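You operate a simulated robot arm through the tools that you are given. There is no shell and no other tool. Be economical: measure what you need, move in short steps, check, and stop when the job is done.

The job below is to be done with a simulated robot arm. You get a single attempt, and the scene is never put back.

JOB
Send the beam to the microscope: cover the crystal, beam dial to SCOPE, side shutter open, air to 6 L.
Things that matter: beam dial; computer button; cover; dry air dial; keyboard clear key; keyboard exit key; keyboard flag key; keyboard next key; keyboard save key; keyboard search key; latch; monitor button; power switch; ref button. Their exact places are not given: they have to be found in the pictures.

Only the result counts: the job must be done as asked and must still hold three seconds after the hand-in. Knocking over, shifting, dropping, spilling or breaking anything else fails it. A push-on lid holds only when it is set on centred and level and pressed home; a screw cap is set on level and turned clockwise until tight.

ROBOT AND FRAMES
A 6-joint arm with a two-finger gripper on a trunk, on a base that drives. Base frame: it is fixed to the floor where the robot stands at the start and does not move with it; the origin is under the middle of the robot, x ahead of it, y to its left, z up. Readings come in m, degrees, newtons and seconds.
It reaches about 1.298 m from its shoulder. Its first joint turns from -149.0 to 149.0 degrees. Places, roughly: beam dial [0.8, 0.6, 1]; computer button [0.7, -1.2, 0.4]; dry air dial [0.7, -0.1, 1]; keyboard clear key [1, -1.2, 0.8]; keyboard exit key [0.9, -1.2, 0.8]; keyboard flag key [0.9, -1.2, 0.8]; keyboard next key [0.9, -1.1, 0.8]; keyboard save key [1, -1.1, 0.8]; keyboard search key [0.9, -1.1, 0.8]; latch [0.6, 0.4, 0.9]; monitor button [1.2, -1.2, 0.9]; power switch [0.6, 0.2, 0.8]; ref button [0.6, 0.1, 1]; round seat in the black plate [0.7, 0.4, 1]; scan button [0.6, 0.1, 1]; scans dial [0.9, 0.6, 1]. Payload 1.57 kg.
The tool frame sits at the grasp point between the pads (the TCP): z along the fingers, y along the line on which they close. The tips reach 0.021 m beyond it. Largest opening 0.07 m; the body of the gripper starts 0.05 m behind the TCP.
Orientation is that of the tool frame in the base frame, as [roll, pitch, yaw] about the fixed x, y, z axes, in that order (R = Rz(yaw) Ry(pitch) Rx(roll)). With the fingers straight down and closing along the base's y, the tool's x points along the base's -x, its y along +y and its z along -z.

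CONTROLS
- The arm moves only by the tool step_arm. Its argument "rows" is one flat list of numbers, 6 for each row, row after row: the shift along the base's x, y, z in units of 40 mm (1.0 is 40 mm), then the turn, a rotation vector about the base's x, y, z in units of 4 degrees (1.0 is 4 degrees). In form: [dx, dy, dz, wx, wy, wz, dx, dy, dz, wx, wy, wz, ...]. A call has 1 to 8 rows; each row shifts and turns the commanded pose from where the row before left it. "claw" is the gripper command, from -1 (fully open) to 1 (shut), values between in proportion, set as the call begins (left out, the last holds). A call with a number of a shift or a turn outside -1 to 1 is refused whole. A row lasts 0.2 s, in which the tool goes at most 0.05 m and 8.6 degrees; a call with a longer step from one row to the next is refused whole, and so is a gripper value outside its range. A pose out of reach is approached as far as the arm can. The call stops where the force on the tool passes 80 N (or 10 N more than at its start, if that is more) or the arm is blocked; 0.2 s more then pass. Each finger halts on what it meets, pressing with about 30 N; the grip force reading is that of the motor and also rises with nothing between the fingers. The clock runs only during rows and for 0.2 s after the last one: add rows that do not move to give the fingers time. The reply holds the time, the measured pose of the TCP, the force on the tool along the base axes, the opening and the grip force, in the units named above and with some noise, with the torque about the TCP (base axes, N m) and any sound that the robot's microphone picked up.
- Cameras (640 x 400 px; columns grow to the right, rows downward): "scene" is now at [0.0341, 0.1771, 1.9452]; the picture's right is [0.09, -1.00, 0.00], its down [-0.72, -0.07, -0.69] and it looks along [0.68, 0.06, -0.73] (base axes); focal length 252 px, centre (320, 200). "wrist" rides on the gripper at [0.079, 0.004, -0.081] in the tool frame; the picture's right is [-0.05, 1.00, 0.00], its down [-0.67, -0.04, -0.74] and it looks along [-0.74, -0.04, 0.67] (tool axes); focal length 256 px, centre (320, 200).
- get_image(camera): a new picture of that camera. It takes no simulated time.
- lift_body(by): slides the trunk up (or, below 0, down) by that many m; the arm and the scene camera ride with it, the base frame stays. It gives what a move gives, with no picture.
- base_move(legs): drives the robot by 1 to 6 legs, each [ahead, turn to the left] in m and degrees, along the robot's own axes; the way and the turn of a leg run together, so that a leg with both is an arc; at most 1.5 m and 180 degrees a leg. The arm and the cameras ride along, it lands a little off, and it stops where it bumps. It gives what a move gives.
- turn_head(pan, tilt): turns the head with the scene camera to pan (to the left, within 155 degrees either way) and tilt (down, from -29 to 69), counted from straight ahead of the robot. It gives what a move gives.
- measure_at(camera, pixels): for up to 12 pixels [column, row] of the newest picture of that camera ("zoom" is the newest enlarged one), the place [x, y, z] in the base frame of the surface seen there, good to about 0.003 m. It takes no simulated time.
- zoom(camera, box): a new picture of the part [left, top, right, bottom] of that camera's present view, enlarged. It takes no simulated time.
- sign_off(): hands the job in; it is judged then, once.

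Keep the steps short. Do not move on a guess: measure, check each grasp and each placing, and mend mistakes. In all there are 80 turns and 60 pictures (those below and enlarged ones count). Leave the gripper open and the arm clear of the work at the hand-in unless told otherwise, and finish with a single line.

The tools are called after ">>>" as a command line: name --argument value ..., lists and objects as JSON in quotes. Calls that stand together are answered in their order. step_arm: Moves the arm, as the interface text tells. Its arguments: {"type":"object","properties":{"rows":{"type":"array","items":{"type":"number"}},"claw":{"type":"number"}},"required":["rows"]} The other tools are called the same way: lift_body (by) slides the trunk up or down; base_move (legs) drives the base; turn_head (pan, tilt) turns the head that bears the scene camera; get_image (camera) takes a picture; measure_at (camera, pixels) gives the place of the surface under pixels of a picture; zoom (camera, box) takes an enlarged picture of a part of a camera's view; sign_off () hands the job in.

At the start:

```text
time: 0.0
tcp_pos: [0.7779, -0.0232, 1.2798]
ee_rot: [-180.0, 0.0, -180.0]
contact_force: [0.1, 0.7, -0.3]
torque: [-0.01, 0.02, 0.01]
gripper_width: 0.0701
grip_force: 0.0
trunk travel left (down, up): [-0.961, 0.009]
robot x, y, heading: [0.004, -0.0013, 0.2]
head pan, tilt: [5.3, 46.6]
```

scene: 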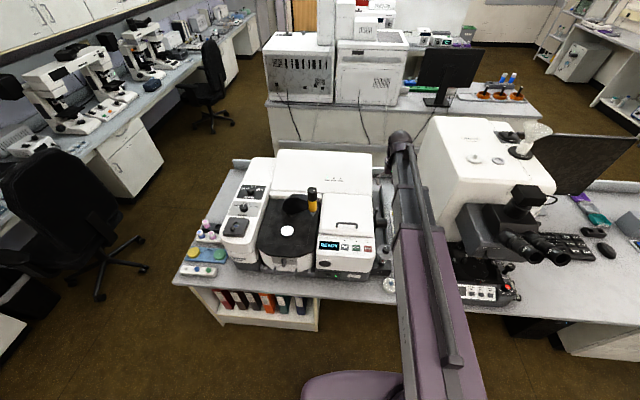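
wrist: 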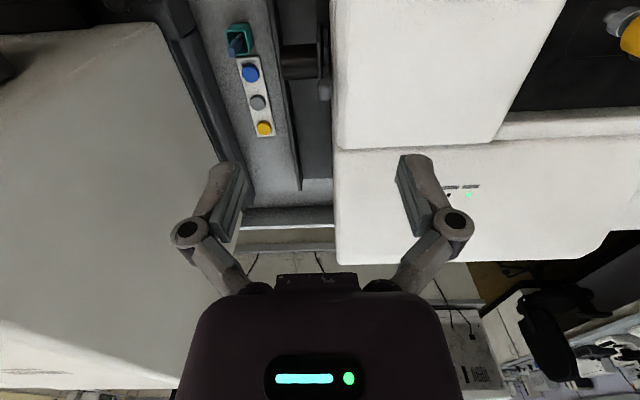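

I'll start by zooming in on the spectrometer, left of the arm in the scene picture.

>>> zoom --camera "scene" --box '[210, 140, 400, 290]'

>>> zoom --camera "scene" --box '[210, 170, 310, 270]'

```text
2.67 times, centred on (305, 215) of scene
```

zoom: 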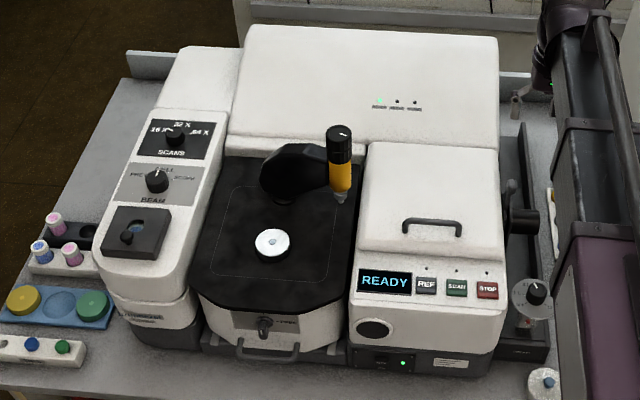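

```text
4.00 times, centred on (260, 220) of scene
```

zoom: 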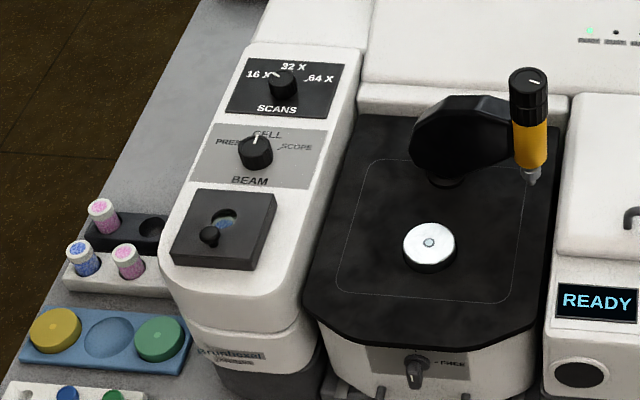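

The cover and the side shutter aren't certain yet. I'll zoom in on the left parts, the front and the dry air dial.

>>> zoom --camera "scene" --box '[176, 210, 256, 280]'

>>> zoom --camera "scene" --box '[345, 180, 405, 300]'

>>> zoom --camera "scene" --box '[265, 180, 325, 280]'

```text
5.71 times, centred on (216, 245) of scene
```

zoom: 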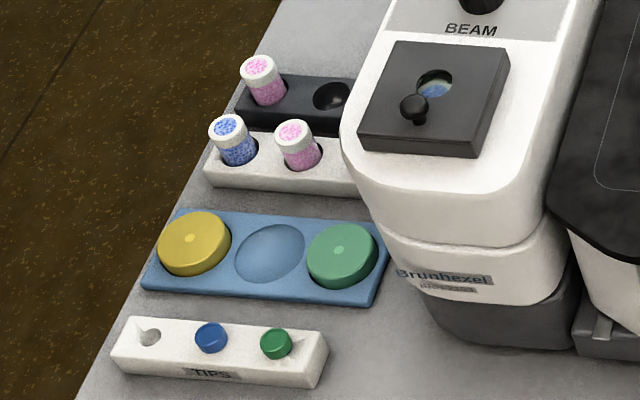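

```text
3.33 times, centred on (375, 240) of scene
```

zoom: 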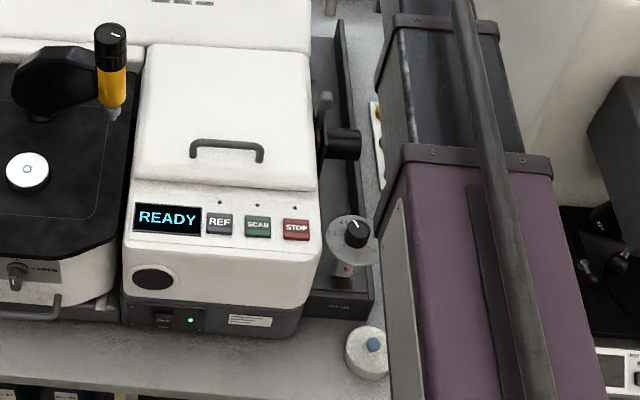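

```text
4.00 times, centred on (295, 230) of scene
```

zoom: 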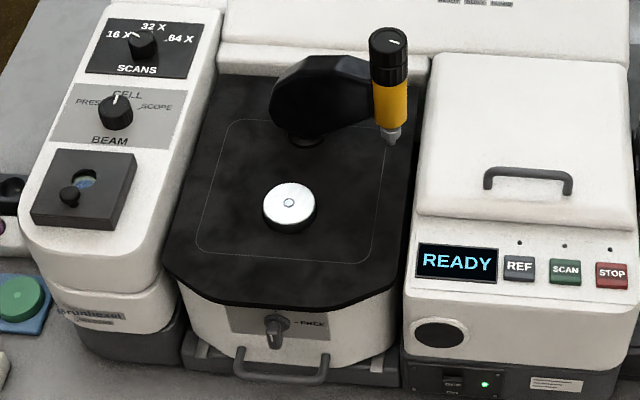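

The white disc with a blue knob at bench front right may be the cover, and the right-side port has a lever that may be the shutter. I'll measure both in this zoom, along with other key points.

>>> zoom --camera "scene" --box '[365, 215, 405, 300]'

>>> measure_at --camera "scene" --pixels '[[387, 282], [287, 230], [243, 208], [237, 228], [381, 250], [377, 223], [373, 212], [268, 263], [234, 230], [207, 230], [313, 190], [334, 265]]'

>>> zoom --camera "wrist" --box '[220, 0, 380, 200]'

```text
4.71 times, centred on (385, 258) of scene
```

zoom: 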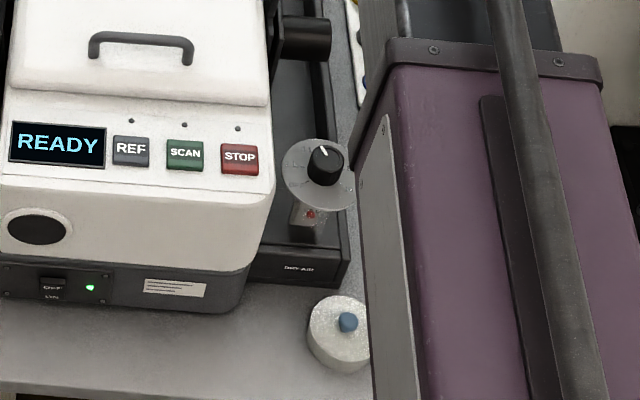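

```text
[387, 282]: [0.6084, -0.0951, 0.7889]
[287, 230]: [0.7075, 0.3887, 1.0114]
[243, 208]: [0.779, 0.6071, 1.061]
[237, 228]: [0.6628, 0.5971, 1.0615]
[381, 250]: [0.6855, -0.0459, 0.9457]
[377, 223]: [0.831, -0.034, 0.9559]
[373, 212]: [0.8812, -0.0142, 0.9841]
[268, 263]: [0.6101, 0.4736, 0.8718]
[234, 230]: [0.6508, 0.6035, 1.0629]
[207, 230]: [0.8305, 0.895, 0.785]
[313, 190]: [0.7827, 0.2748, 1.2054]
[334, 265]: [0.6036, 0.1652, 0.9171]
```

```text
2.00 times, centred on (300, 100) of wrist
```

zoom: 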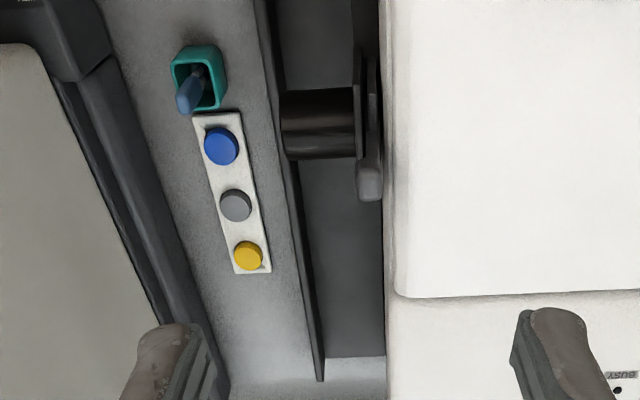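

The right-hand port has a lever tab, so it is probably the side shutter. I'll move the arm left, at height and clear of everything, which frees the scene view and lets the wrist camera see the crystal.

>>> step_arm --rows '[0, 0, 1, 0, 0, 0, -0.7, 1, 0, 0, 0, 0, -0.7, 1, 0, 0, 0, 0, -0.7, 1, 0, 0, 0, 0, -0.7, 1, 0, 0, 0, 0, -0.7, 1, 0, 0, 0, 0, -0.7, 1, 0, 0, 0, 0, -0.7, 1, 0, 0, 0, 0]'

>>> get_image --camera "wrist"

>>> get_image --camera "scene"

```text
time: 1.8
tcp_pos: [0.5807, 0.2597, 1.28]
ee_rot: [-179.9, -0.1, -179.9]
contact_force: [-0.3, 1.1, -0.3]
torque: [0.01, 0.01, 0.01]
gripper_width: 0.0701
grip_force: 0.1
out of reach, approached as far as the arm can: row 1
trunk travel left (down, up): [-0.961, 0.009]
robot x, y, heading: [-0.0028, 0.0001, 0.2]
head pan, tilt: [5.3, 46.6]
```

```text
50 pictures are left
```

wrist: 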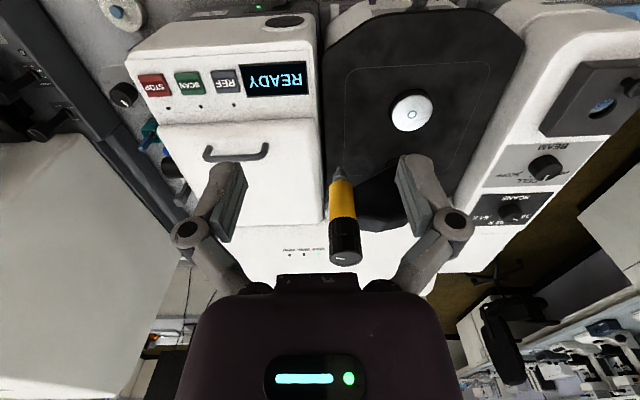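

```text
49 pictures are left
```

scene: 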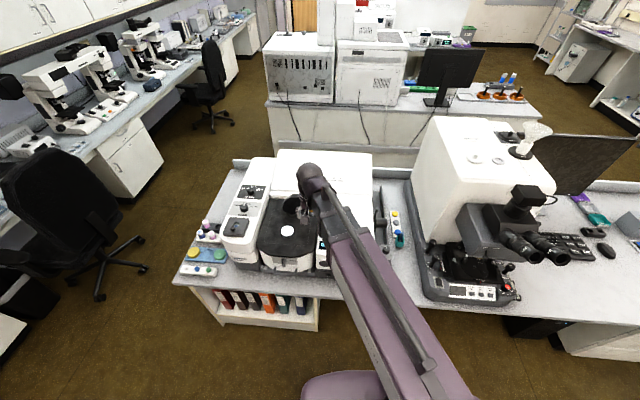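

The wrist picture is upside down but usable. I'll zoom in on the crystal area and on the air dial and cover area (top left).

>>> zoom --camera "wrist" --box '[330, 60, 490, 160]'

>>> zoom --camera "wrist" --box '[70, 0, 190, 200]'

>>> zoom --camera "wrist" --box '[460, 60, 640, 240]'

```text
4.00 times, centred on (410, 110) of wrist
```

zoom: 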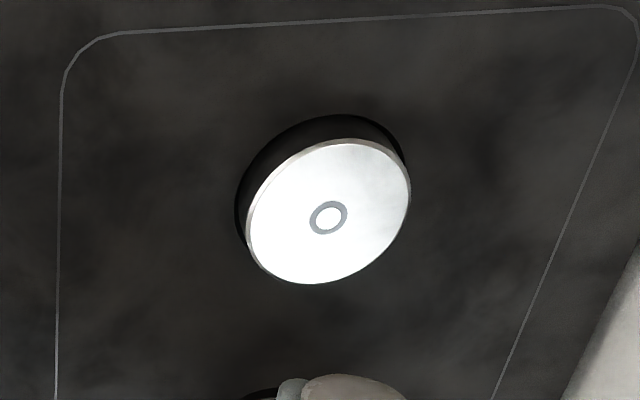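

```text
2.00 times, centred on (130, 100) of wrist
```

zoom: 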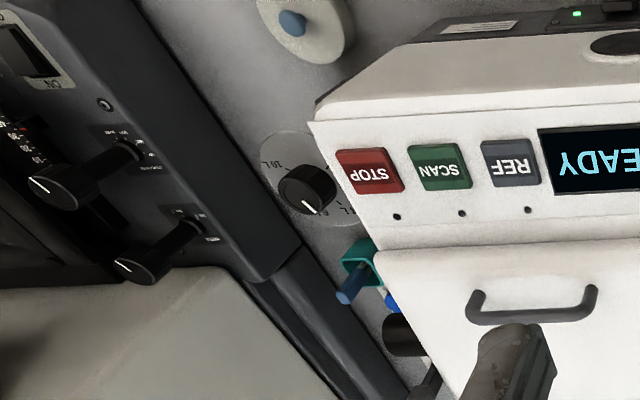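

```text
2.22 times, centred on (550, 150) of wrist
```

zoom: 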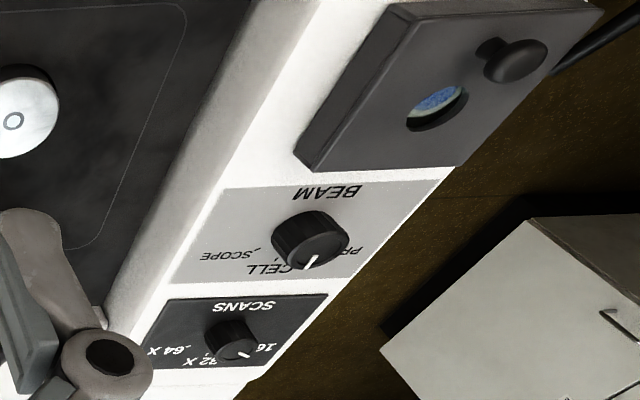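

Measuring on the wrist picture: the white puck and blue knob at top left, the crystal rim, the plate, the dials and their marks.

>>> measure_at --camera "wrist" --pixels '[[115, 12], [108, 20], [138, 25], [410, 114], [392, 116], [432, 105], [380, 80], [440, 150], [117, 98], [545, 168], [605, 103], [632, 88]]'

>>> measure_at --camera "zoom" --pixels '[[310, 262], [330, 230], [320, 245], [285, 225], [230, 255], [268, 268], [520, 60], [495, 45], [435, 105], [520, 90], [440, 150], [340, 120]]'

```text
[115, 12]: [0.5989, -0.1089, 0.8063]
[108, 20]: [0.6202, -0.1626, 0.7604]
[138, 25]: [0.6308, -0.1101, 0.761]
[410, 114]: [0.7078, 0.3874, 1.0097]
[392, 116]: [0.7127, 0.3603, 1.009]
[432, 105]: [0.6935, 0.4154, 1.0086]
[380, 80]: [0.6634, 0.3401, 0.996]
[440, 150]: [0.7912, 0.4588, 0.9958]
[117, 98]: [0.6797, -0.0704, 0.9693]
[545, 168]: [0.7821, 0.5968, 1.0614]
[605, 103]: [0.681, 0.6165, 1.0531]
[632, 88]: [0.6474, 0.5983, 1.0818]
```

```text
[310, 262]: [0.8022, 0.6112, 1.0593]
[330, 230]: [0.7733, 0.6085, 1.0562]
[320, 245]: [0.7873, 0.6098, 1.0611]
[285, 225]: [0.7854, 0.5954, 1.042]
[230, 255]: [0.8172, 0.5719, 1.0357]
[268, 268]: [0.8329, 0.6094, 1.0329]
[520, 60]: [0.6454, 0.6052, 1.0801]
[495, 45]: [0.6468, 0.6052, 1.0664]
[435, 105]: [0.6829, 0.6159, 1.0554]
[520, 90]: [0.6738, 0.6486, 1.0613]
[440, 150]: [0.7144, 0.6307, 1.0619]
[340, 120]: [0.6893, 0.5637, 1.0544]
```

The beam dial is centred near (0.786, 0.606) with its top at z 1.061. I'll go left at height before going forward, then picture the dial and, with the arm gone, the right-hand side.

>>> step_arm --rows '[0, 1, 0, 0, 0, 0, 0, 1, 0, 0, 0, 0, 0, 1, 0, 0, 0, 0, 0, 1, 0, 0, 0, 0, 0, 1, 0, 0, 0, 0, 0, 1, 0, 0, 0, 0, 0, 1, 0, 0, 0, 0, 0, 1, 0, 0, 0, 0]'

>>> zoom --camera "scene" --box '[345, 170, 425, 300]'

>>> get_image --camera "wrist"

```text
time: 3.6
tcp_pos: [0.5834, 0.5767, 1.28]
ee_rot: [-179.9, 0.0, -179.9]
contact_force: [0.0, -0.3, 0.2]
torque: [0.02, 0.01, -0.01]
gripper_width: 0.0702
grip_force: 0.1
trunk travel left (down, up): [-0.961, 0.009]
robot x, y, heading: [0.0011, -0.0016, 0.1]
head pan, tilt: [5.3, 46.6]
```

```text
3.08 times, centred on (385, 235) of scene
```

zoom: 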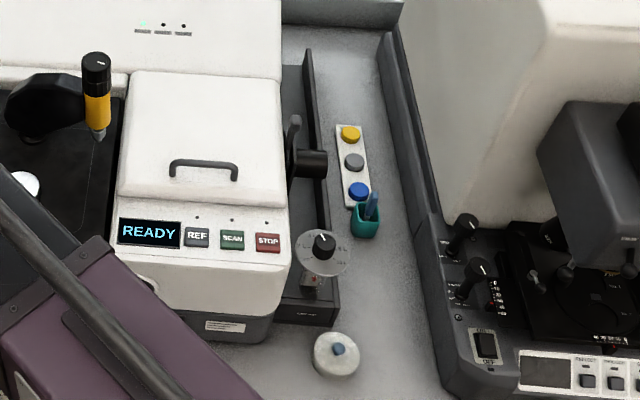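

```text
44 pictures are left
```

wrist: 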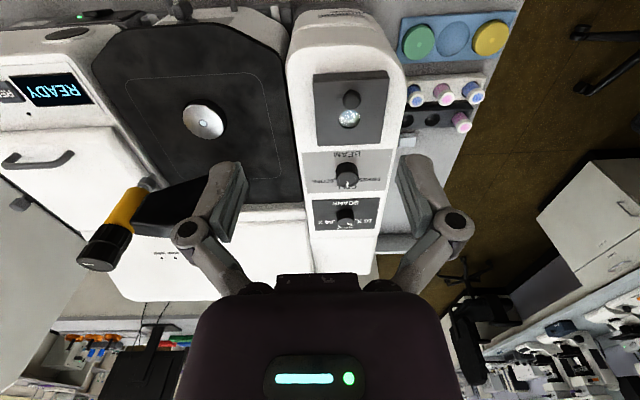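

Measuring the cover, air dial and shutter lever in the zoom, and the beam dial from the wrist. I'll also zoom closer on the cover, the shutter and the dial.

>>> measure_at --camera "zoom" --pixels '[[338, 350], [317, 350], [355, 350], [336, 336], [336, 366], [324, 241], [324, 252], [345, 245], [294, 120], [293, 150], [310, 157], [324, 160]]'

>>> zoom --camera "scene" --box '[366, 195, 406, 250]'

>>> zoom --camera "scene" --box '[370, 235, 410, 260]'

>>> zoom --camera "wrist" --box '[290, 130, 410, 240]'

```text
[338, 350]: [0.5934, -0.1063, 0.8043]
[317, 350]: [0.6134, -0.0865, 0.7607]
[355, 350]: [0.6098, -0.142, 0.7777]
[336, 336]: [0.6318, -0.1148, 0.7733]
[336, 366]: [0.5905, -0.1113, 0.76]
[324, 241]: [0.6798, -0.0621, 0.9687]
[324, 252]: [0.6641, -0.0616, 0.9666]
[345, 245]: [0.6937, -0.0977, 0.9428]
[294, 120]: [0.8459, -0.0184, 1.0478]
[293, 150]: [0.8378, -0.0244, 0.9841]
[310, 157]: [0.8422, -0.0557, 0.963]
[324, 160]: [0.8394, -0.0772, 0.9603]
```

```text
7.27 times, centred on (386, 222) of scene
```

zoom: 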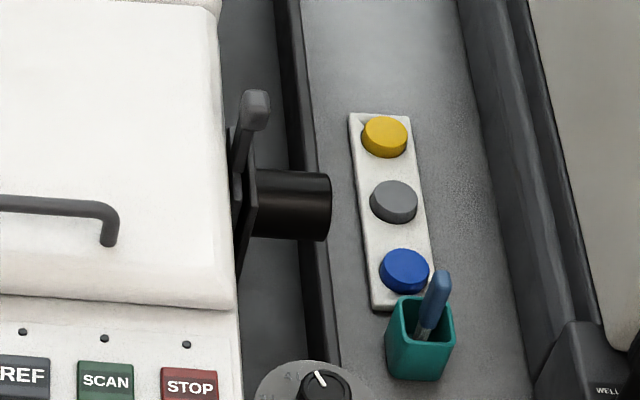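

```text
16.00 times, centred on (390, 248) of scene
```

zoom: 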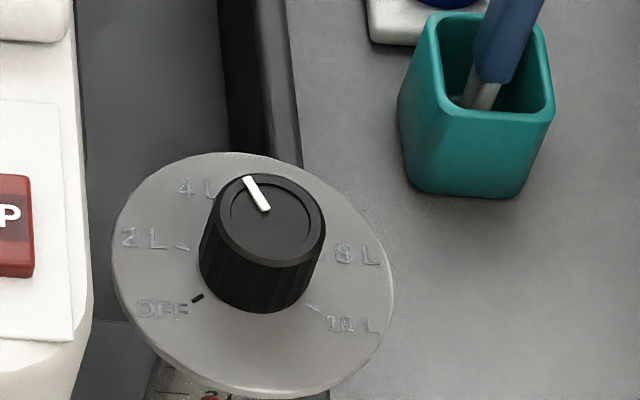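

```text
3.64 times, centred on (350, 185) of wrist
```

zoom: 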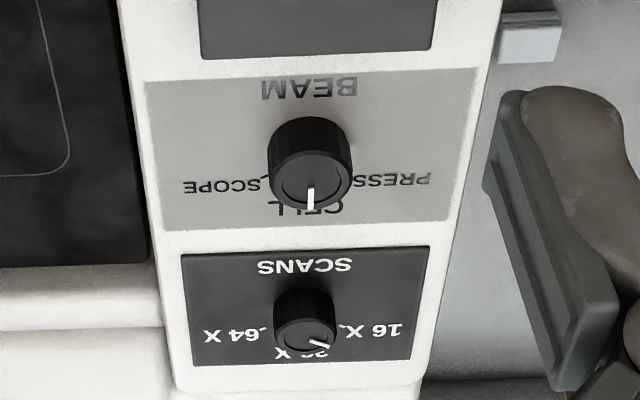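

The beam dial points at CELL (towards +x), with SCOPE on the −y side. The air dial points near 4 L. I'll measure the beam knob and marks in the newest wrist zoom.

>>> measure_at --camera "zoom" --pixels '[[310, 207], [310, 190], [310, 180], [285, 190], [338, 190], [258, 180], [248, 178], [205, 187], [405, 180], [312, 130], [200, 100], [440, 110]]'

>>> zoom --camera "wrist" --box '[325, 150, 369, 200]'

```text
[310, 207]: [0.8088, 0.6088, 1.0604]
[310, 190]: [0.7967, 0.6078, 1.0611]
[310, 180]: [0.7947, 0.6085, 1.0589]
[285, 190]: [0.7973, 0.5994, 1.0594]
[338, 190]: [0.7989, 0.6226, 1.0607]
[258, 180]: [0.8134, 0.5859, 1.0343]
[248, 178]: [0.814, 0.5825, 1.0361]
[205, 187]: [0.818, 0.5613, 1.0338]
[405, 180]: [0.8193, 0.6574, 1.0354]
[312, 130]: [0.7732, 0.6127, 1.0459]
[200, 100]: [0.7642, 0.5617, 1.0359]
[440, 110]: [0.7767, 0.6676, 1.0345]
```

```text
8.00 times, centred on (347, 175) of wrist
```

zoom: 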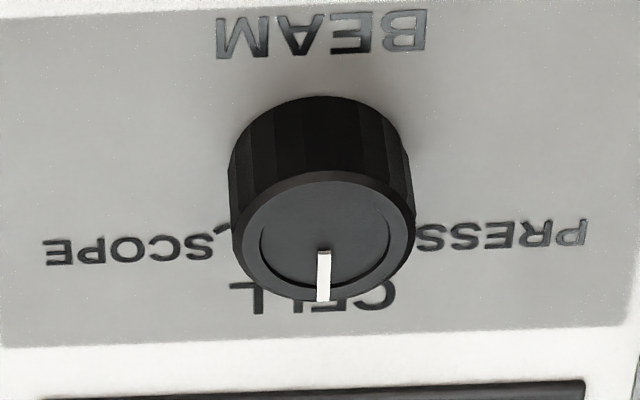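

>>> measure_at --camera "zoom" --pixels '[[323, 178], [323, 235], [323, 296], [242, 235], [406, 235], [212, 228], [223, 226], [195, 240], [420, 228], [430, 232], [323, 190], [323, 253]]'

```text
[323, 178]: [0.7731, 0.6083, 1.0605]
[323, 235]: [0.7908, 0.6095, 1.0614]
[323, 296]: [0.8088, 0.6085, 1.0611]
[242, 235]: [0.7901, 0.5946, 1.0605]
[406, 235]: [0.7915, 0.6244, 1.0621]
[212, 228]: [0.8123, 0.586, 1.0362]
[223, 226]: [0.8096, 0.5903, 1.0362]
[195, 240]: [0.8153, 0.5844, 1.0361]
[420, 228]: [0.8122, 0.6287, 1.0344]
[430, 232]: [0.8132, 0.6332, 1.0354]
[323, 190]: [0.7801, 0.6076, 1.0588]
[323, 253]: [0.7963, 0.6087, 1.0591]
```

The knob centre is (0.791, 0.609), its top z is 1.061 and its radius 17.5 mm. The panel is at 1.035 and the SCOPE tick is about 45° clockwise. I'll move above it.

>>> step_arm --rows '[0.865, 0.135, 0, 0, 0, 0, 0.865, 0.135, 0, 0, 0, 0, 0.865, 0.135, -0.6, 0, 0, 0, 0.865, 0.135, -0.8, 0, 0, 0, 0.865, 0.135, -0.8, 0, 0, 0, 0.865, 0.135, -0.8, 0, 0, 0, 0, 0, -1, 0, 0, 0]' --claw -1

>>> get_image --camera "wrist"

```text
time: 5.2
tcp_pos: [0.7881, 0.6089, 1.2805]
ee_rot: [180.0, 0.0, -179.9]
contact_force: [-0.1, 0.4, 0.1]
torque: [-0.02, 0.01, 0.01]
gripper_width: 0.0702
grip_force: 0.0
out of reach, approached as far as the arm can: row 3, 4, 5, 6, 7
trunk travel left (down, up): [-0.961, 0.009]
robot x, y, heading: [-0.0002, 0.0015, -0.0]
head pan, tilt: [5.3, 46.6]
```

```text
39 pictures are left
```

wrist: 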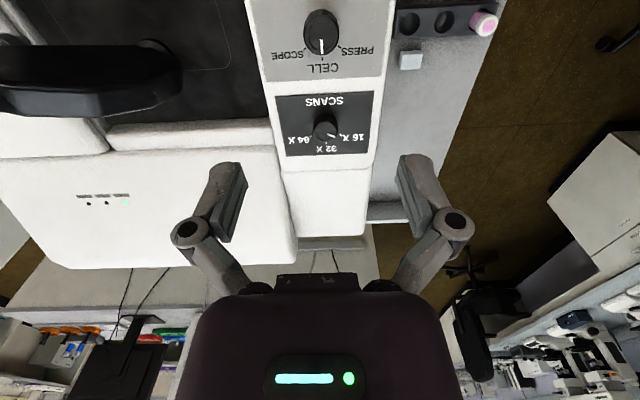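

The x and y are right, but the arm can't go down from here. I'll lower the trunk instead, which carries the arm straight down.

>>> lift_body --by -0.14

>>> get_image --camera "wrist"

```text
time: 6.9
tcp_pos: [0.7898, 0.609, 1.1392]
ee_rot: [-180.0, -0.1, -179.9]
contact_force: [0.1, 0.1, -0.6]
torque: [0.03, 0.02, 0.04]
gripper_width: 0.07
grip_force: 0.1
trunk travel left (down, up): [-0.821, 0.149]
robot x, y, heading: [0.0009, 0.001, 0.0]
head pan, tilt: [5.3, 46.6]
```

```text
38 pictures are left
```

wrist: 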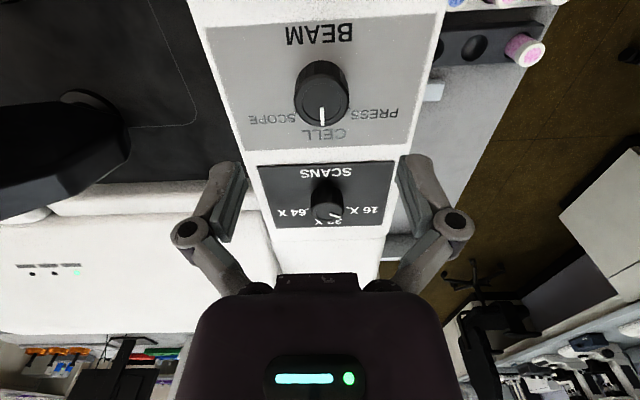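

Centred over the knob. I'll see whether the arm itself can now go down 20 mm.

>>> step_arm --rows '[0.02, 0, -0.5, 0, 0, 0]'

```text
time: 7.3
tcp_pos: [0.7893, 0.6092, 1.139]
ee_rot: [179.9, 0.0, -180.0]
contact_force: [-0.5, -0.7, 0.0]
torque: [-0.02, 0.02, 0.0]
gripper_width: 0.0702
grip_force: 0.0
out of reach, approached as far as the arm can: row 1
trunk travel left (down, up): [-0.821, 0.149]
robot x, y, heading: [-0.0005, 0.0011, -0.2]
head pan, tilt: [5.3, 46.6]
```

Height has to come from the trunk. Lowering 0.077 puts the pads around the knob with the tips about 4 mm above the panel.

>>> lift_body --by -0.076

>>> get_image --camera "wrist"

```text
time: 8.4
tcp_pos: [0.79, 0.6092, 1.0632]
ee_rot: [-180.0, 0.0, -180.0]
contact_force: [0.0, -0.2, -0.3]
torque: [0.03, 0.02, -0.03]
gripper_width: 0.0702
grip_force: 0.0
trunk travel left (down, up): [-0.745, 0.225]
robot x, y, heading: [-0.0027, -0.0004, 0.1]
head pan, tilt: [5.3, 46.6]
```

```text
37 pictures are left
```

wrist: 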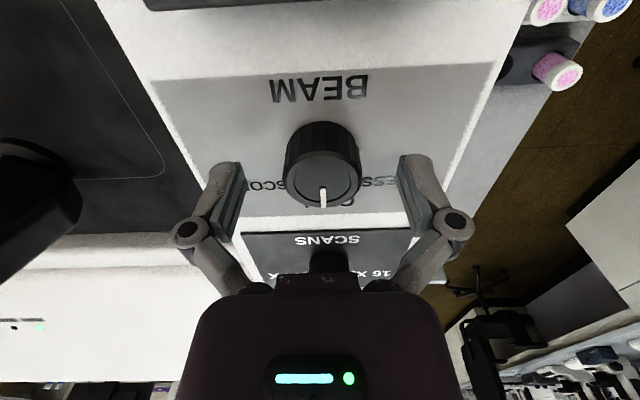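

The knob is centred between the fingers. Closing.

>>> step_arm --rows '[0, 0, 0, 0, 0, 0, 0, 0, 0, 0, 0, 0, 0, 0, 0, 0, 0, 0, 0, 0, 0, 0, 0, 0]' --claw 1

```text
time: 9.4
tcp_pos: [0.7885, 0.6095, 1.065]
ee_rot: [179.9, 0.0, -179.9]
contact_force: [4.1, 8.3, 11.5]
torque: [0.39, 0.2, -0.01]
gripper_width: 0.0374
grip_force: 32.3
trunk travel left (down, up): [-0.745, 0.225]
robot x, y, heading: [0.0002, 0.0004, -0.2]
head pan, tilt: [5.3, 46.6]
```

Gripped at 37 mm. I'll turn the first 32° clockwise from above and read the torque.

>>> step_arm --rows '[0, 0, 0, 0, 0, -1, 0, 0, 0, 0, 0, -1, 0, 0, 0, 0, 0, -1, 0, 0, 0, 0, 0, -1, 0, 0, 0, 0, 0, -1, 0, 0, 0, 0, 0, -1, 0, 0, 0, 0, 0, -1, 0, 0, 0, 0, 0, -1]'

>>> step_arm --rows '[0, 0, 0, 0, 0, -1, 0, 0, 0, 0, 0, -1, 0, 0, 0, 0, 0, -1, 0, 0, 0, 0, 0, -0.25]'

>>> get_image --camera "wrist"

```text
time: 11.2
tcp_pos: [0.7891, 0.6116, 1.0631]
ee_rot: [179.7, 0.1, 148.1]
contact_force: [11.0, 33.0, 20.7]
torque: [0.72, -0.29, 0.16]
gripper_width: 0.0372
grip_force: 32.7
trunk travel left (down, up): [-0.745, 0.225]
robot x, y, heading: [0.0014, -0.0006, -0.1]
head pan, tilt: [5.3, 46.6]
```

```text
time: 12.2
tcp_pos: [0.7908, 0.6131, 1.0621]
ee_rot: [179.5, 0.2, 134.9]
contact_force: [15.2, 34.3, 16.8]
torque: [0.85, -0.31, 0.18]
gripper_width: 0.0374
grip_force: 31.7
trunk travel left (down, up): [-0.745, 0.225]
robot x, y, heading: [0.0028, -0.0043, 0.0]
head pan, tilt: [5.3, 46.6]
```

```text
36 pictures are left
```

wrist: 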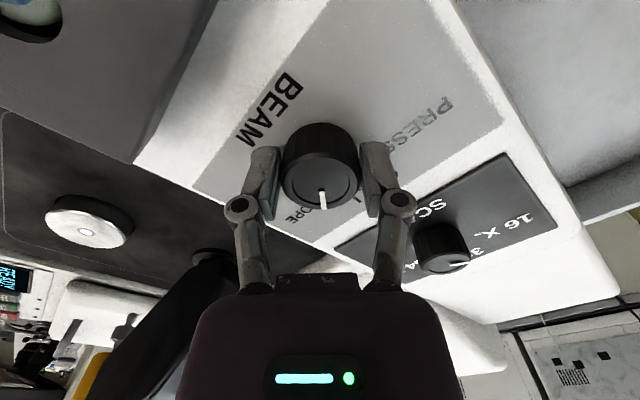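

The pointer turned with the gripper. I'll open and raise the trunk to check the dial.

>>> step_arm --rows '[0, 0, 0, 0, 0, 0, 0, 0, 0, 0, 0, 0, 0, 0, 0, 0, 0, 0]' --claw -1

>>> lift_body --by 0.1

>>> zoom --camera "wrist" --box '[220, 0, 460, 180]'

```text
time: 13.0
tcp_pos: [0.7886, 0.6097, 1.0642]
ee_rot: [180.0, 0.0, 135.1]
contact_force: [1.1, -0.2, -0.6]
torque: [-0.04, 0.03, 0.03]
gripper_width: 0.0699
grip_force: 0.1
trunk travel left (down, up): [-0.745, 0.225]
robot x, y, heading: [-0.0001, 0.0027, -0.1]
head pan, tilt: [5.3, 46.6]
```

```text
time: 14.3
tcp_pos: [0.7886, 0.6091, 1.1632]
ee_rot: [-180.0, 0.0, 135.1]
contact_force: [1.1, 0.1, 0.6]
torque: [-0.03, 0.02, 0.01]
gripper_width: 0.0698
grip_force: 0.1
trunk travel left (down, up): [-0.845, 0.125]
robot x, y, heading: [-0.0003, -0.0037, 0.1]
head pan, tilt: [5.3, 46.6]
```

```text
2.22 times, centred on (340, 90) of wrist
```

zoom: 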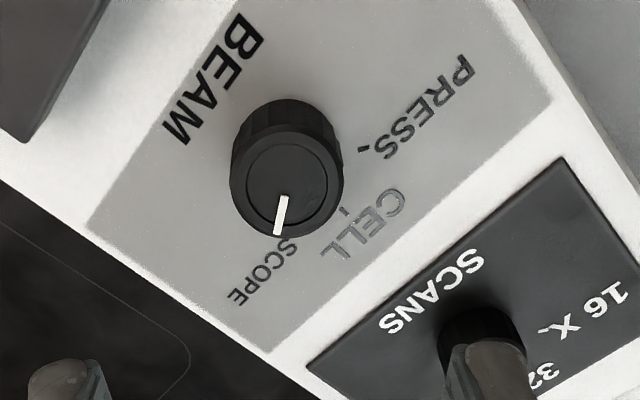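

The pointer is at SCOPE. I'll measure the exact angle.

>>> measure_at --camera "zoom" --pixels '[[277, 231], [284, 200], [344, 212], [363, 150], [287, 240], [286, 188]]'

```text
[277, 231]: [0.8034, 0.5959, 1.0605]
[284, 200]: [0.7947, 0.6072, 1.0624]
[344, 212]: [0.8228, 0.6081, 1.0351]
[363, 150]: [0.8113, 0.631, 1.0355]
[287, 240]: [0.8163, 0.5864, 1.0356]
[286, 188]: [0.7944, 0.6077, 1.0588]
```

The beam dial measures about 46°, on SCOPE. Next is the right-hand side, so I'll raise the trunk, then back off and travel right while turning the wrist the other way.

>>> lift_body --by 0.125

>>> step_arm --rows '[-1, 0, 0, 0, 0, 1, -1, 0, 0, 0, 0, 1, -1, 0, 0, 0, 0, 1, -1, 0, 0, 0, 0, 1, -1, 0, 0, 0, 0, 1, -1, 0, 0, 0, 0, 1, -0.6, -0.6, 0, 0, 0, 1, 0, -1, 0, 0, 0, 1]'

>>> step_arm --rows '[0, -1, 0, 0, 0, 1, 0, -1, 0, 0, 0, 1, 0, -1, 0, 0, 0, 1, 0, -1, 0, 0, 0, 1, 0, -1, 0, 0, 0, 1, 0, -1, 0, 0, 0, 1, 0, -1, 0, 0, 0, 1, 0, -1, 0, 0, 0, 1]'

>>> step_arm --rows '[0, -1, 0, 0, 0, 0, 0, -1, 0, 0, 0, 0, 0, -1, 0, 0, 0, 0, 0, -1, 0, 0, 0, 0, 0, -1, 0, 0, 0, 0, 0, -1, 0, 0, 0, 0, 0, -1, 0, 0, 0, 0, 0, -1, 0, 0, 0, 0]'

>>> get_image --camera "wrist"

```text
time: 15.9
tcp_pos: [0.7879, 0.6086, 1.2884]
ee_rot: [180.0, 0.0, 135.1]
contact_force: [-0.1, 0.8, 0.6]
torque: [-0.03, -0.01, -0.03]
gripper_width: 0.07
grip_force: 0.0
trunk travel left (down, up): [-0.97, 0.0]
robot x, y, heading: [0.0002, 0.0004, 0.1]
head pan, tilt: [5.3, 46.6]
```

```text
time: 17.7
tcp_pos: [0.5228, 0.5465, 1.2891]
ee_rot: [-180.0, 0.0, 167.3]
contact_force: [1.1, -0.4, 0.4]
torque: [0.01, 0.0, -0.01]
gripper_width: 0.0701
grip_force: 0.0
trunk travel left (down, up): [-0.97, 0.0]
robot x, y, heading: [0.0006, -0.0011, 0.0]
head pan, tilt: [5.3, 46.6]
```

```text
time: 19.5
tcp_pos: [0.5219, 0.2235, 1.2893]
ee_rot: [-179.9, 0.1, -160.8]
contact_force: [0.0, 0.5, 0.6]
torque: [0.04, -0.03, -0.01]
gripper_width: 0.07
grip_force: 0.1
trunk travel left (down, up): [-0.97, 0.0]
robot x, y, heading: [-0.0017, -0.0012, 0.2]
head pan, tilt: [5.3, 46.6]
```

```text
time: 21.3
tcp_pos: [0.5377, -0.0963, 1.2892]
ee_rot: [180.0, 0.0, -160.9]
contact_force: [0.0, -0.1, -0.3]
torque: [0.02, -0.02, 0.02]
gripper_width: 0.0703
grip_force: 0.1
out of reach, approached as far as the arm can: row 4, 5
trunk travel left (down, up): [-0.97, 0.0]
robot x, y, heading: [-0.0008, -0.0003, 0.0]
head pan, tilt: [5.3, 46.6]
```

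```text
34 pictures are left
```

wrist: 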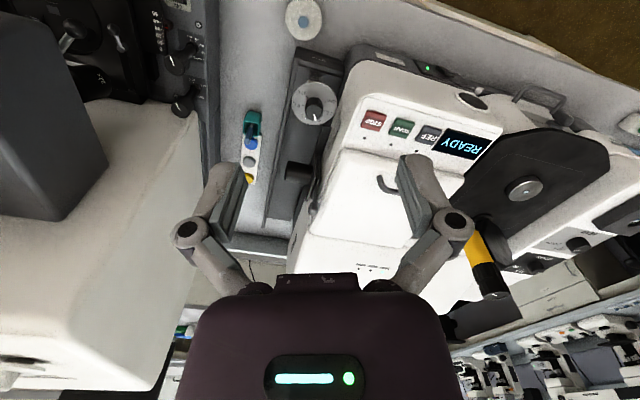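

The arm is over the gap. I'll measure the clearances (microscope edge, housing edge, cup), the dial and the shutter.

>>> measure_at --camera "wrist" --pixels '[[195, 110], [205, 60], [180, 100], [185, 200], [60, 90], [250, 120], [314, 105], [345, 120], [335, 175], [296, 170], [290, 200], [304, 20]]'

>>> zoom --camera "wrist" --box '[230, 50, 390, 250]'

```text
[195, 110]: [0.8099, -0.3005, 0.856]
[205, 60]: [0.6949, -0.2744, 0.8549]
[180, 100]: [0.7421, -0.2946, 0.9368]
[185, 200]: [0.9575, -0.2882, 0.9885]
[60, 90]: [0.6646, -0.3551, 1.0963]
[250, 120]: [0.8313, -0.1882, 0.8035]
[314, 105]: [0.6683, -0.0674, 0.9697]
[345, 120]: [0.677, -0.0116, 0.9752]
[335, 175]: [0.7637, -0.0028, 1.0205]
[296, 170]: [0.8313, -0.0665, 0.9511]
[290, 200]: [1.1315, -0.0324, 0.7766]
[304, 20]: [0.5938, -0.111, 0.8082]
```

```text
2.00 times, centred on (310, 150) of wrist
```

zoom: 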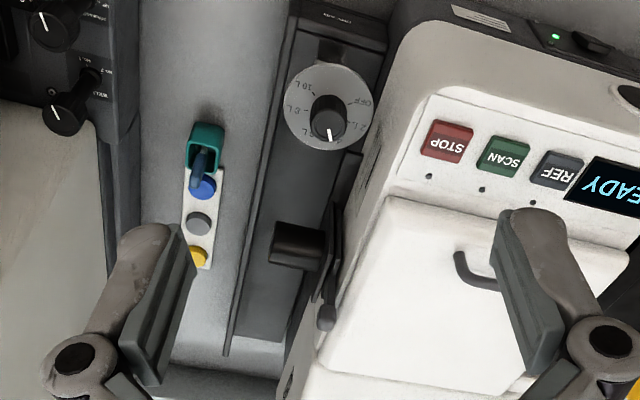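

>>> zoom --camera "wrist" --box '[288, 76, 344, 130]'

```text
7.41 times, centred on (316, 103) of wrist
```

zoom: 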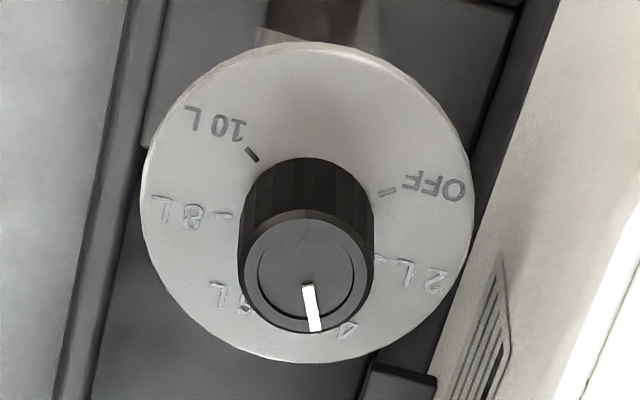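

>>> measure_at --camera "zoom" --pixels '[[316, 326], [307, 287], [305, 271], [250, 271], [366, 271], [305, 222], [253, 154], [220, 215], [388, 192], [375, 256], [305, 60], [247, 308]]'

```text
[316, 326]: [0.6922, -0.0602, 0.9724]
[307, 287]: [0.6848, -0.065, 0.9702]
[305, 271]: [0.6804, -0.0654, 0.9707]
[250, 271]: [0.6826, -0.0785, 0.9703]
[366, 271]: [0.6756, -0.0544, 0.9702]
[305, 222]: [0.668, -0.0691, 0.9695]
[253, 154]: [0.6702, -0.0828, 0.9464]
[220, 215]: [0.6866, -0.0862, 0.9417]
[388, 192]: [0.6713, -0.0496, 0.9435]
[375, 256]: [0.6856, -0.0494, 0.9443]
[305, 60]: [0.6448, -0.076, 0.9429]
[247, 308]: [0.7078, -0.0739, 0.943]
```

The dial sits at −24° (4 L) and the marks are 48° apart, so 6 L is 48° clockwise. The knob centre is (0.680, −0.066), top z 0.970, disc 0.9435. I'll turn the wrist to yaw −66 and move above it.

>>> step_arm --rows '[0.5, 0.1, 0, 0, 0, 1, 0.5, 0.1, 0, 0, 0, 1, 0.5, 0.1, 0, 0, 0, 1, 0.5, 0.1, 0, 0, 0, 1, 0.5, 0.1, 0, 0, 0, 1, 0.5, 0.1, 0, 0, 0, 1, 0.5, 0.1, 0, 0, 0, 1, 0.06, 0.07, 0, 0, 0, 1]'

>>> step_arm --rows '[0, 0, 0, 0, 0, 1, 0, 0, 0, 0, 0, 1, 0, 0, 0, 0, 0, 1, 0, 0, 0, 0, 0, 1, 0, 0, 0, 0, 0, 1, 0, 0, 0, 0, 0, 1, 0, 0, 0, 0, 0, 1, 0, 0, 0, 0, 0, 1]'

>>> step_arm --rows '[0, 0, 0, 0, 0, 1, 0, 0, 0, 0, 0, 1, 0, 0, 0, 0, 0, 1, 0, 0, 0, 0, 0, 1, 0, 0, 0, 0, 0, 1, 0, 0, 0, 0, 0, 1, 0, 0, 0, 0, 0, 1, 0, 0, 0, 0, 0, 0.7]'

>>> lift_body --by -0.24

>>> get_image --camera "wrist"

```text
time: 23.1
tcp_pos: [0.6786, -0.0637, 1.2889]
ee_rot: [-180.0, 0.0, -128.9]
contact_force: [-0.2, -0.6, -0.2]
torque: [-0.04, -0.04, 0.0]
gripper_width: 0.0699
grip_force: 0.1
trunk travel left (down, up): [-0.97, 0.0]
robot x, y, heading: [0.0015, -0.0057, 0.1]
head pan, tilt: [5.3, 46.6]
```

```text
time: 24.9
tcp_pos: [0.6795, -0.0618, 1.2885]
ee_rot: [180.0, 0.0, -96.7]
contact_force: [0.3, 0.5, -0.2]
torque: [0.0, 0.01, -0.03]
gripper_width: 0.0697
grip_force: 0.0
trunk travel left (down, up): [-0.97, 0.0]
robot x, y, heading: [-0.0022, -0.0007, 0.2]
head pan, tilt: [5.3, 46.6]
```

```text
time: 26.7
tcp_pos: [0.679, -0.0623, 1.2894]
ee_rot: [-180.0, 0.0, -66.0]
contact_force: [0.7, 0.0, -0.7]
torque: [0.02, -0.02, 0.04]
gripper_width: 0.0701
grip_force: 0.0
trunk travel left (down, up): [-0.97, 0.0]
robot x, y, heading: [0.0011, 0.0017, 0.1]
head pan, tilt: [5.3, 46.6]
```

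```text
time: 29.2
tcp_pos: [0.6795, -0.0631, 1.049]
ee_rot: [180.0, 0.1, -66.1]
contact_force: [-1.6, -0.3, 0.3]
torque: [0.02, -0.02, 0.01]
gripper_width: 0.0702
grip_force: 0.1
trunk travel left (down, up): [-0.73, 0.24]
robot x, y, heading: [0.0017, 0.0008, 0.1]
head pan, tilt: [5.3, 46.6]
```

```text
31 pictures are left
```

wrist: 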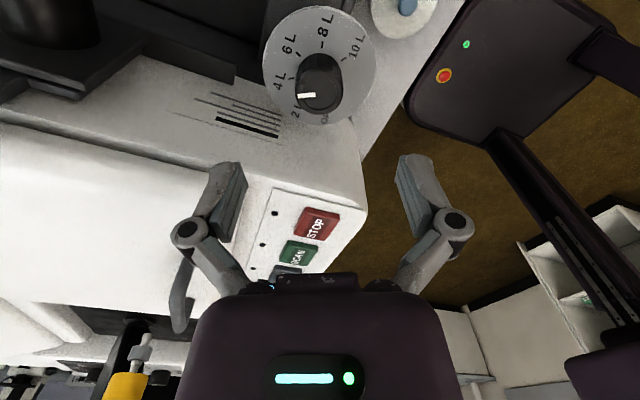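

>>> zoom --camera "wrist" --box '[255, 0, 385, 130]'

>>> measure_at --camera "zoom" --pixels '[[220, 293], [278, 293], [263, 300], [322, 275], [280, 385], [353, 285], [270, 200], [362, 207], [275, 295], [200, 250], [195, 330], [395, 180]]'

```text
3.08 times, centred on (320, 65) of wrist
```

zoom: 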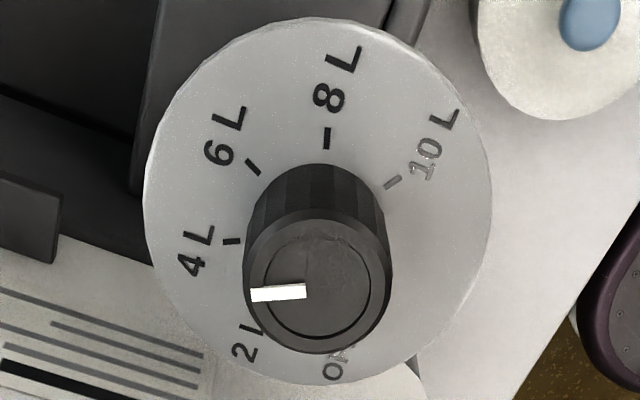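

```text
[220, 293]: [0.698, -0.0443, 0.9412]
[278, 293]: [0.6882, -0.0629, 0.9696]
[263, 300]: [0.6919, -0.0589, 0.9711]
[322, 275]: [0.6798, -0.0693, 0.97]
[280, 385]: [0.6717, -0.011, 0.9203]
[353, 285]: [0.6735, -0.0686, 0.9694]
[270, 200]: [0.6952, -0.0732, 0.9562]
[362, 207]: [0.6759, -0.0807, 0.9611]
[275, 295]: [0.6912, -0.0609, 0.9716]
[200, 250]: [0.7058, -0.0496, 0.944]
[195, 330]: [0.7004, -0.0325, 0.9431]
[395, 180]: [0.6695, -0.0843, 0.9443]
```

The marks confirm 4 L now, with 6 L one step clockwise. I'll nudge 3 mm in y and lower to z 0.970.

>>> step_arm --rows '[0.02, -0.08, 0, 0, 0, 0]'

>>> lift_body --by -0.078

>>> get_image --camera "wrist"

```text
time: 29.6
tcp_pos: [0.6806, -0.0654, 1.0493]
ee_rot: [-179.9, 0.0, -66.1]
contact_force: [0.4, -0.2, -0.5]
torque: [-0.04, -0.03, 0.0]
gripper_width: 0.0698
grip_force: 0.2
trunk travel left (down, up): [-0.73, 0.24]
robot x, y, heading: [0.0001, -0.0031, -0.1]
head pan, tilt: [5.3, 46.6]
```

```text
time: 30.7
tcp_pos: [0.6801, -0.0664, 0.9711]
ee_rot: [-179.9, 0.0, -66.1]
contact_force: [0.1, 0.2, -0.5]
torque: [0.01, 0.02, 0.01]
gripper_width: 0.0697
grip_force: 0.0
trunk travel left (down, up): [-0.652, 0.318]
robot x, y, heading: [0.0003, -0.0017, 0.2]
head pan, tilt: [5.3, 46.6]
```

```text
29 pictures are left
```

wrist: 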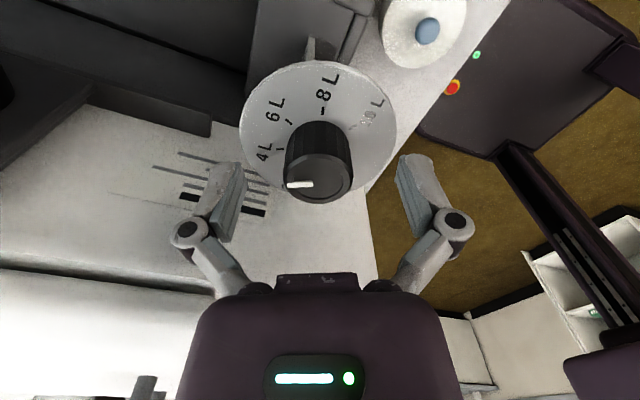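

The knob top is at (320,180), centred. I'll close, then turn 48° clockwise.

>>> step_arm --rows '[0, 0, 0, 0, 0, 0, 0, 0, 0, 0, 0, 0, 0, 0, 0, 0, 0, 0, 0, 0, 0, 0, 0, 0]' --claw 1

>>> step_arm --rows '[0, 0, 0, 0, 0, -1, 0, 0, 0, 0, 0, -1, 0, 0, 0, 0, 0, -1, 0, 0, 0, 0, 0, -1, 0, 0, 0, 0, 0, -1, 0, 0, 0, 0, 0, -1]'

>>> step_arm --rows '[0, 0, 0, 0, 0, -1, 0, 0, 0, 0, 0, -1, 0, 0, 0, 0, 0, -1, 0, 0, 0, 0, 0, -1, 0, 0, 0, 0, 0, -1, 0, 0, 0, 0, 0, -1]'

>>> step_arm --rows '[0, 0, 0, 0, 0, 0, 0, 0, 0, 0, 0, 0, 0, 0, 0, 0, 0, 0]' --claw -1

>>> lift_body --by 0.08

>>> get_image --camera "wrist"

```text
time: 31.7
tcp_pos: [0.6813, -0.0654, 0.9707]
ee_rot: [-179.9, 0.0, -66.1]
contact_force: [11.9, 2.4, 20.3]
torque: [0.25, -0.23, -0.01]
gripper_width: 0.0313
grip_force: 32.8
trunk travel left (down, up): [-0.652, 0.318]
robot x, y, heading: [0.0005, -0.0024, -0.0]
head pan, tilt: [5.3, 46.6]
```

```text
time: 33.1
tcp_pos: [0.6806, -0.0647, 0.9716]
ee_rot: [-179.9, -0.1, -90.2]
contact_force: [18.3, 2.7, 20.5]
torque: [0.15, -0.46, 0.06]
gripper_width: 0.0314
grip_force: 32.4
trunk travel left (down, up): [-0.652, 0.318]
robot x, y, heading: [-0.0035, -0.0011, -0.1]
head pan, tilt: [5.3, 46.6]
```

```text
time: 34.5
tcp_pos: [0.6812, -0.0666, 0.9714]
ee_rot: [-180.0, 0.0, -114.2]
contact_force: [17.4, 1.9, 18.3]
torque: [-0.37, -0.24, -0.02]
gripper_width: 0.0315
grip_force: 31.6
trunk travel left (down, up): [-0.652, 0.318]
robot x, y, heading: [0.0022, -0.0003, -0.2]
head pan, tilt: [5.3, 46.6]
```

```text
time: 35.3
tcp_pos: [0.68, -0.0658, 0.9716]
ee_rot: [180.0, 0.0, -114.1]
contact_force: [0.6, -0.1, 0.0]
torque: [-0.02, 0.01, 0.0]
gripper_width: 0.0701
grip_force: 0.0
trunk travel left (down, up): [-0.652, 0.318]
robot x, y, heading: [-0.0041, 0.0002, 0.1]
head pan, tilt: [5.3, 46.6]
```

```text
time: 36.5
tcp_pos: [0.6792, -0.0647, 1.0524]
ee_rot: [-180.0, -0.1, -114.1]
contact_force: [-0.3, 0.0, 0.6]
torque: [0.0, -0.02, 0.01]
gripper_width: 0.0702
grip_force: 0.1
trunk travel left (down, up): [-0.732, 0.238]
robot x, y, heading: [0.0019, -0.0022, -0.1]
head pan, tilt: [5.3, 46.6]
```

```text
28 pictures are left
```

wrist: 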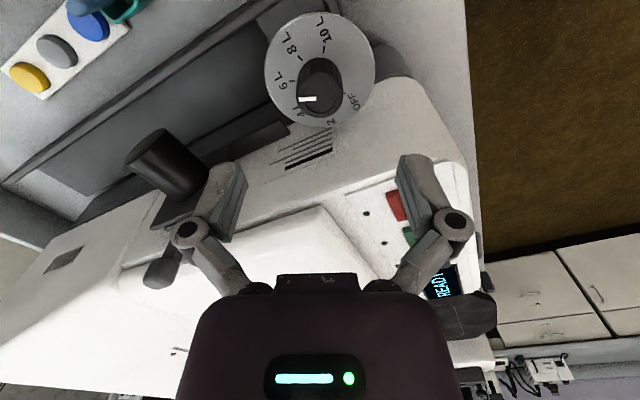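

>>> zoom --camera "wrist" --box '[255, 10, 385, 140]'

>>> measure_at --camera "zoom" --pixels '[[225, 275], [270, 274], [300, 265], [195, 235], [322, 265], [290, 295], [180, 230], [200, 240], [340, 265], [300, 240], [290, 275], [235, 150]]'

```text
3.08 times, centred on (320, 75) of wrist
```

zoom: 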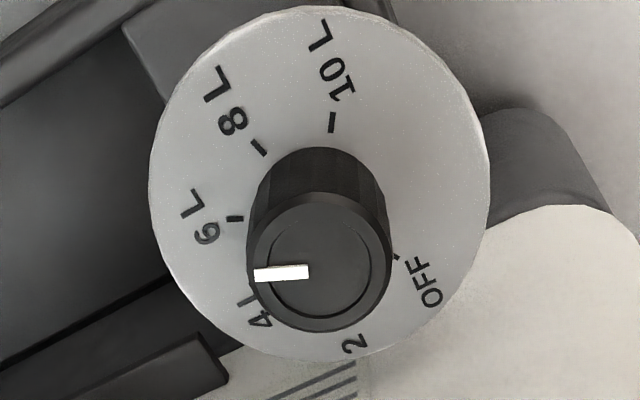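

```text
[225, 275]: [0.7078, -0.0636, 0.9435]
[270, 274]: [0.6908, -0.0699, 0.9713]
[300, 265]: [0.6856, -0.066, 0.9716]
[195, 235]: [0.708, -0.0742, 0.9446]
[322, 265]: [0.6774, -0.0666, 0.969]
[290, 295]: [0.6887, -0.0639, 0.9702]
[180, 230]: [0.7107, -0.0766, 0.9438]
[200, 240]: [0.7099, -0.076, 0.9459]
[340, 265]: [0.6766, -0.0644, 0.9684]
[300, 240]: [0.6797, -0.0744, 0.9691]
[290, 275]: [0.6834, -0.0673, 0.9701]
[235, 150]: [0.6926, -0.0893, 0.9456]
```

The air dial is now at 6 L, with the pointer in the same relation to the 6 L tick as it had to 4 L before. Next I'll look at the shutter port from the right.

>>> step_arm --rows '[0.5, -0.65, 0, 0, 0, 1, 0.5, -0.65, 0, 0, 0, 1, 0.5, -0.65, 0, 0, 0, 1, 0.8, -0.65, 0, 0, 0, 1, 0.8, 0, 0, 0, 0, 1, 0.8, 0, 0, 0, 0, 1]'

>>> get_image --camera "wrist"

```text
time: 37.9
tcp_pos: [0.8382, -0.1676, 1.0505]
ee_rot: [180.0, 0.0, -90.0]
contact_force: [-0.1, 0.6, 0.3]
torque: [0.02, -0.01, -0.02]
gripper_width: 0.0698
grip_force: 0.0
trunk travel left (down, up): [-0.732, 0.238]
robot x, y, heading: [0.0011, 0.0031, -0.1]
head pan, tilt: [5.3, 46.6]
```

```text
26 pictures are left
```

wrist: 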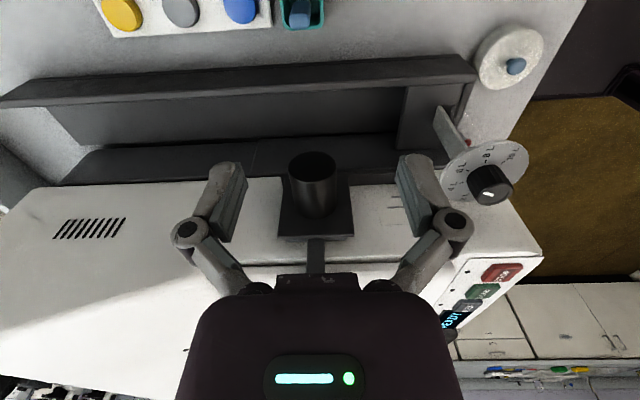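

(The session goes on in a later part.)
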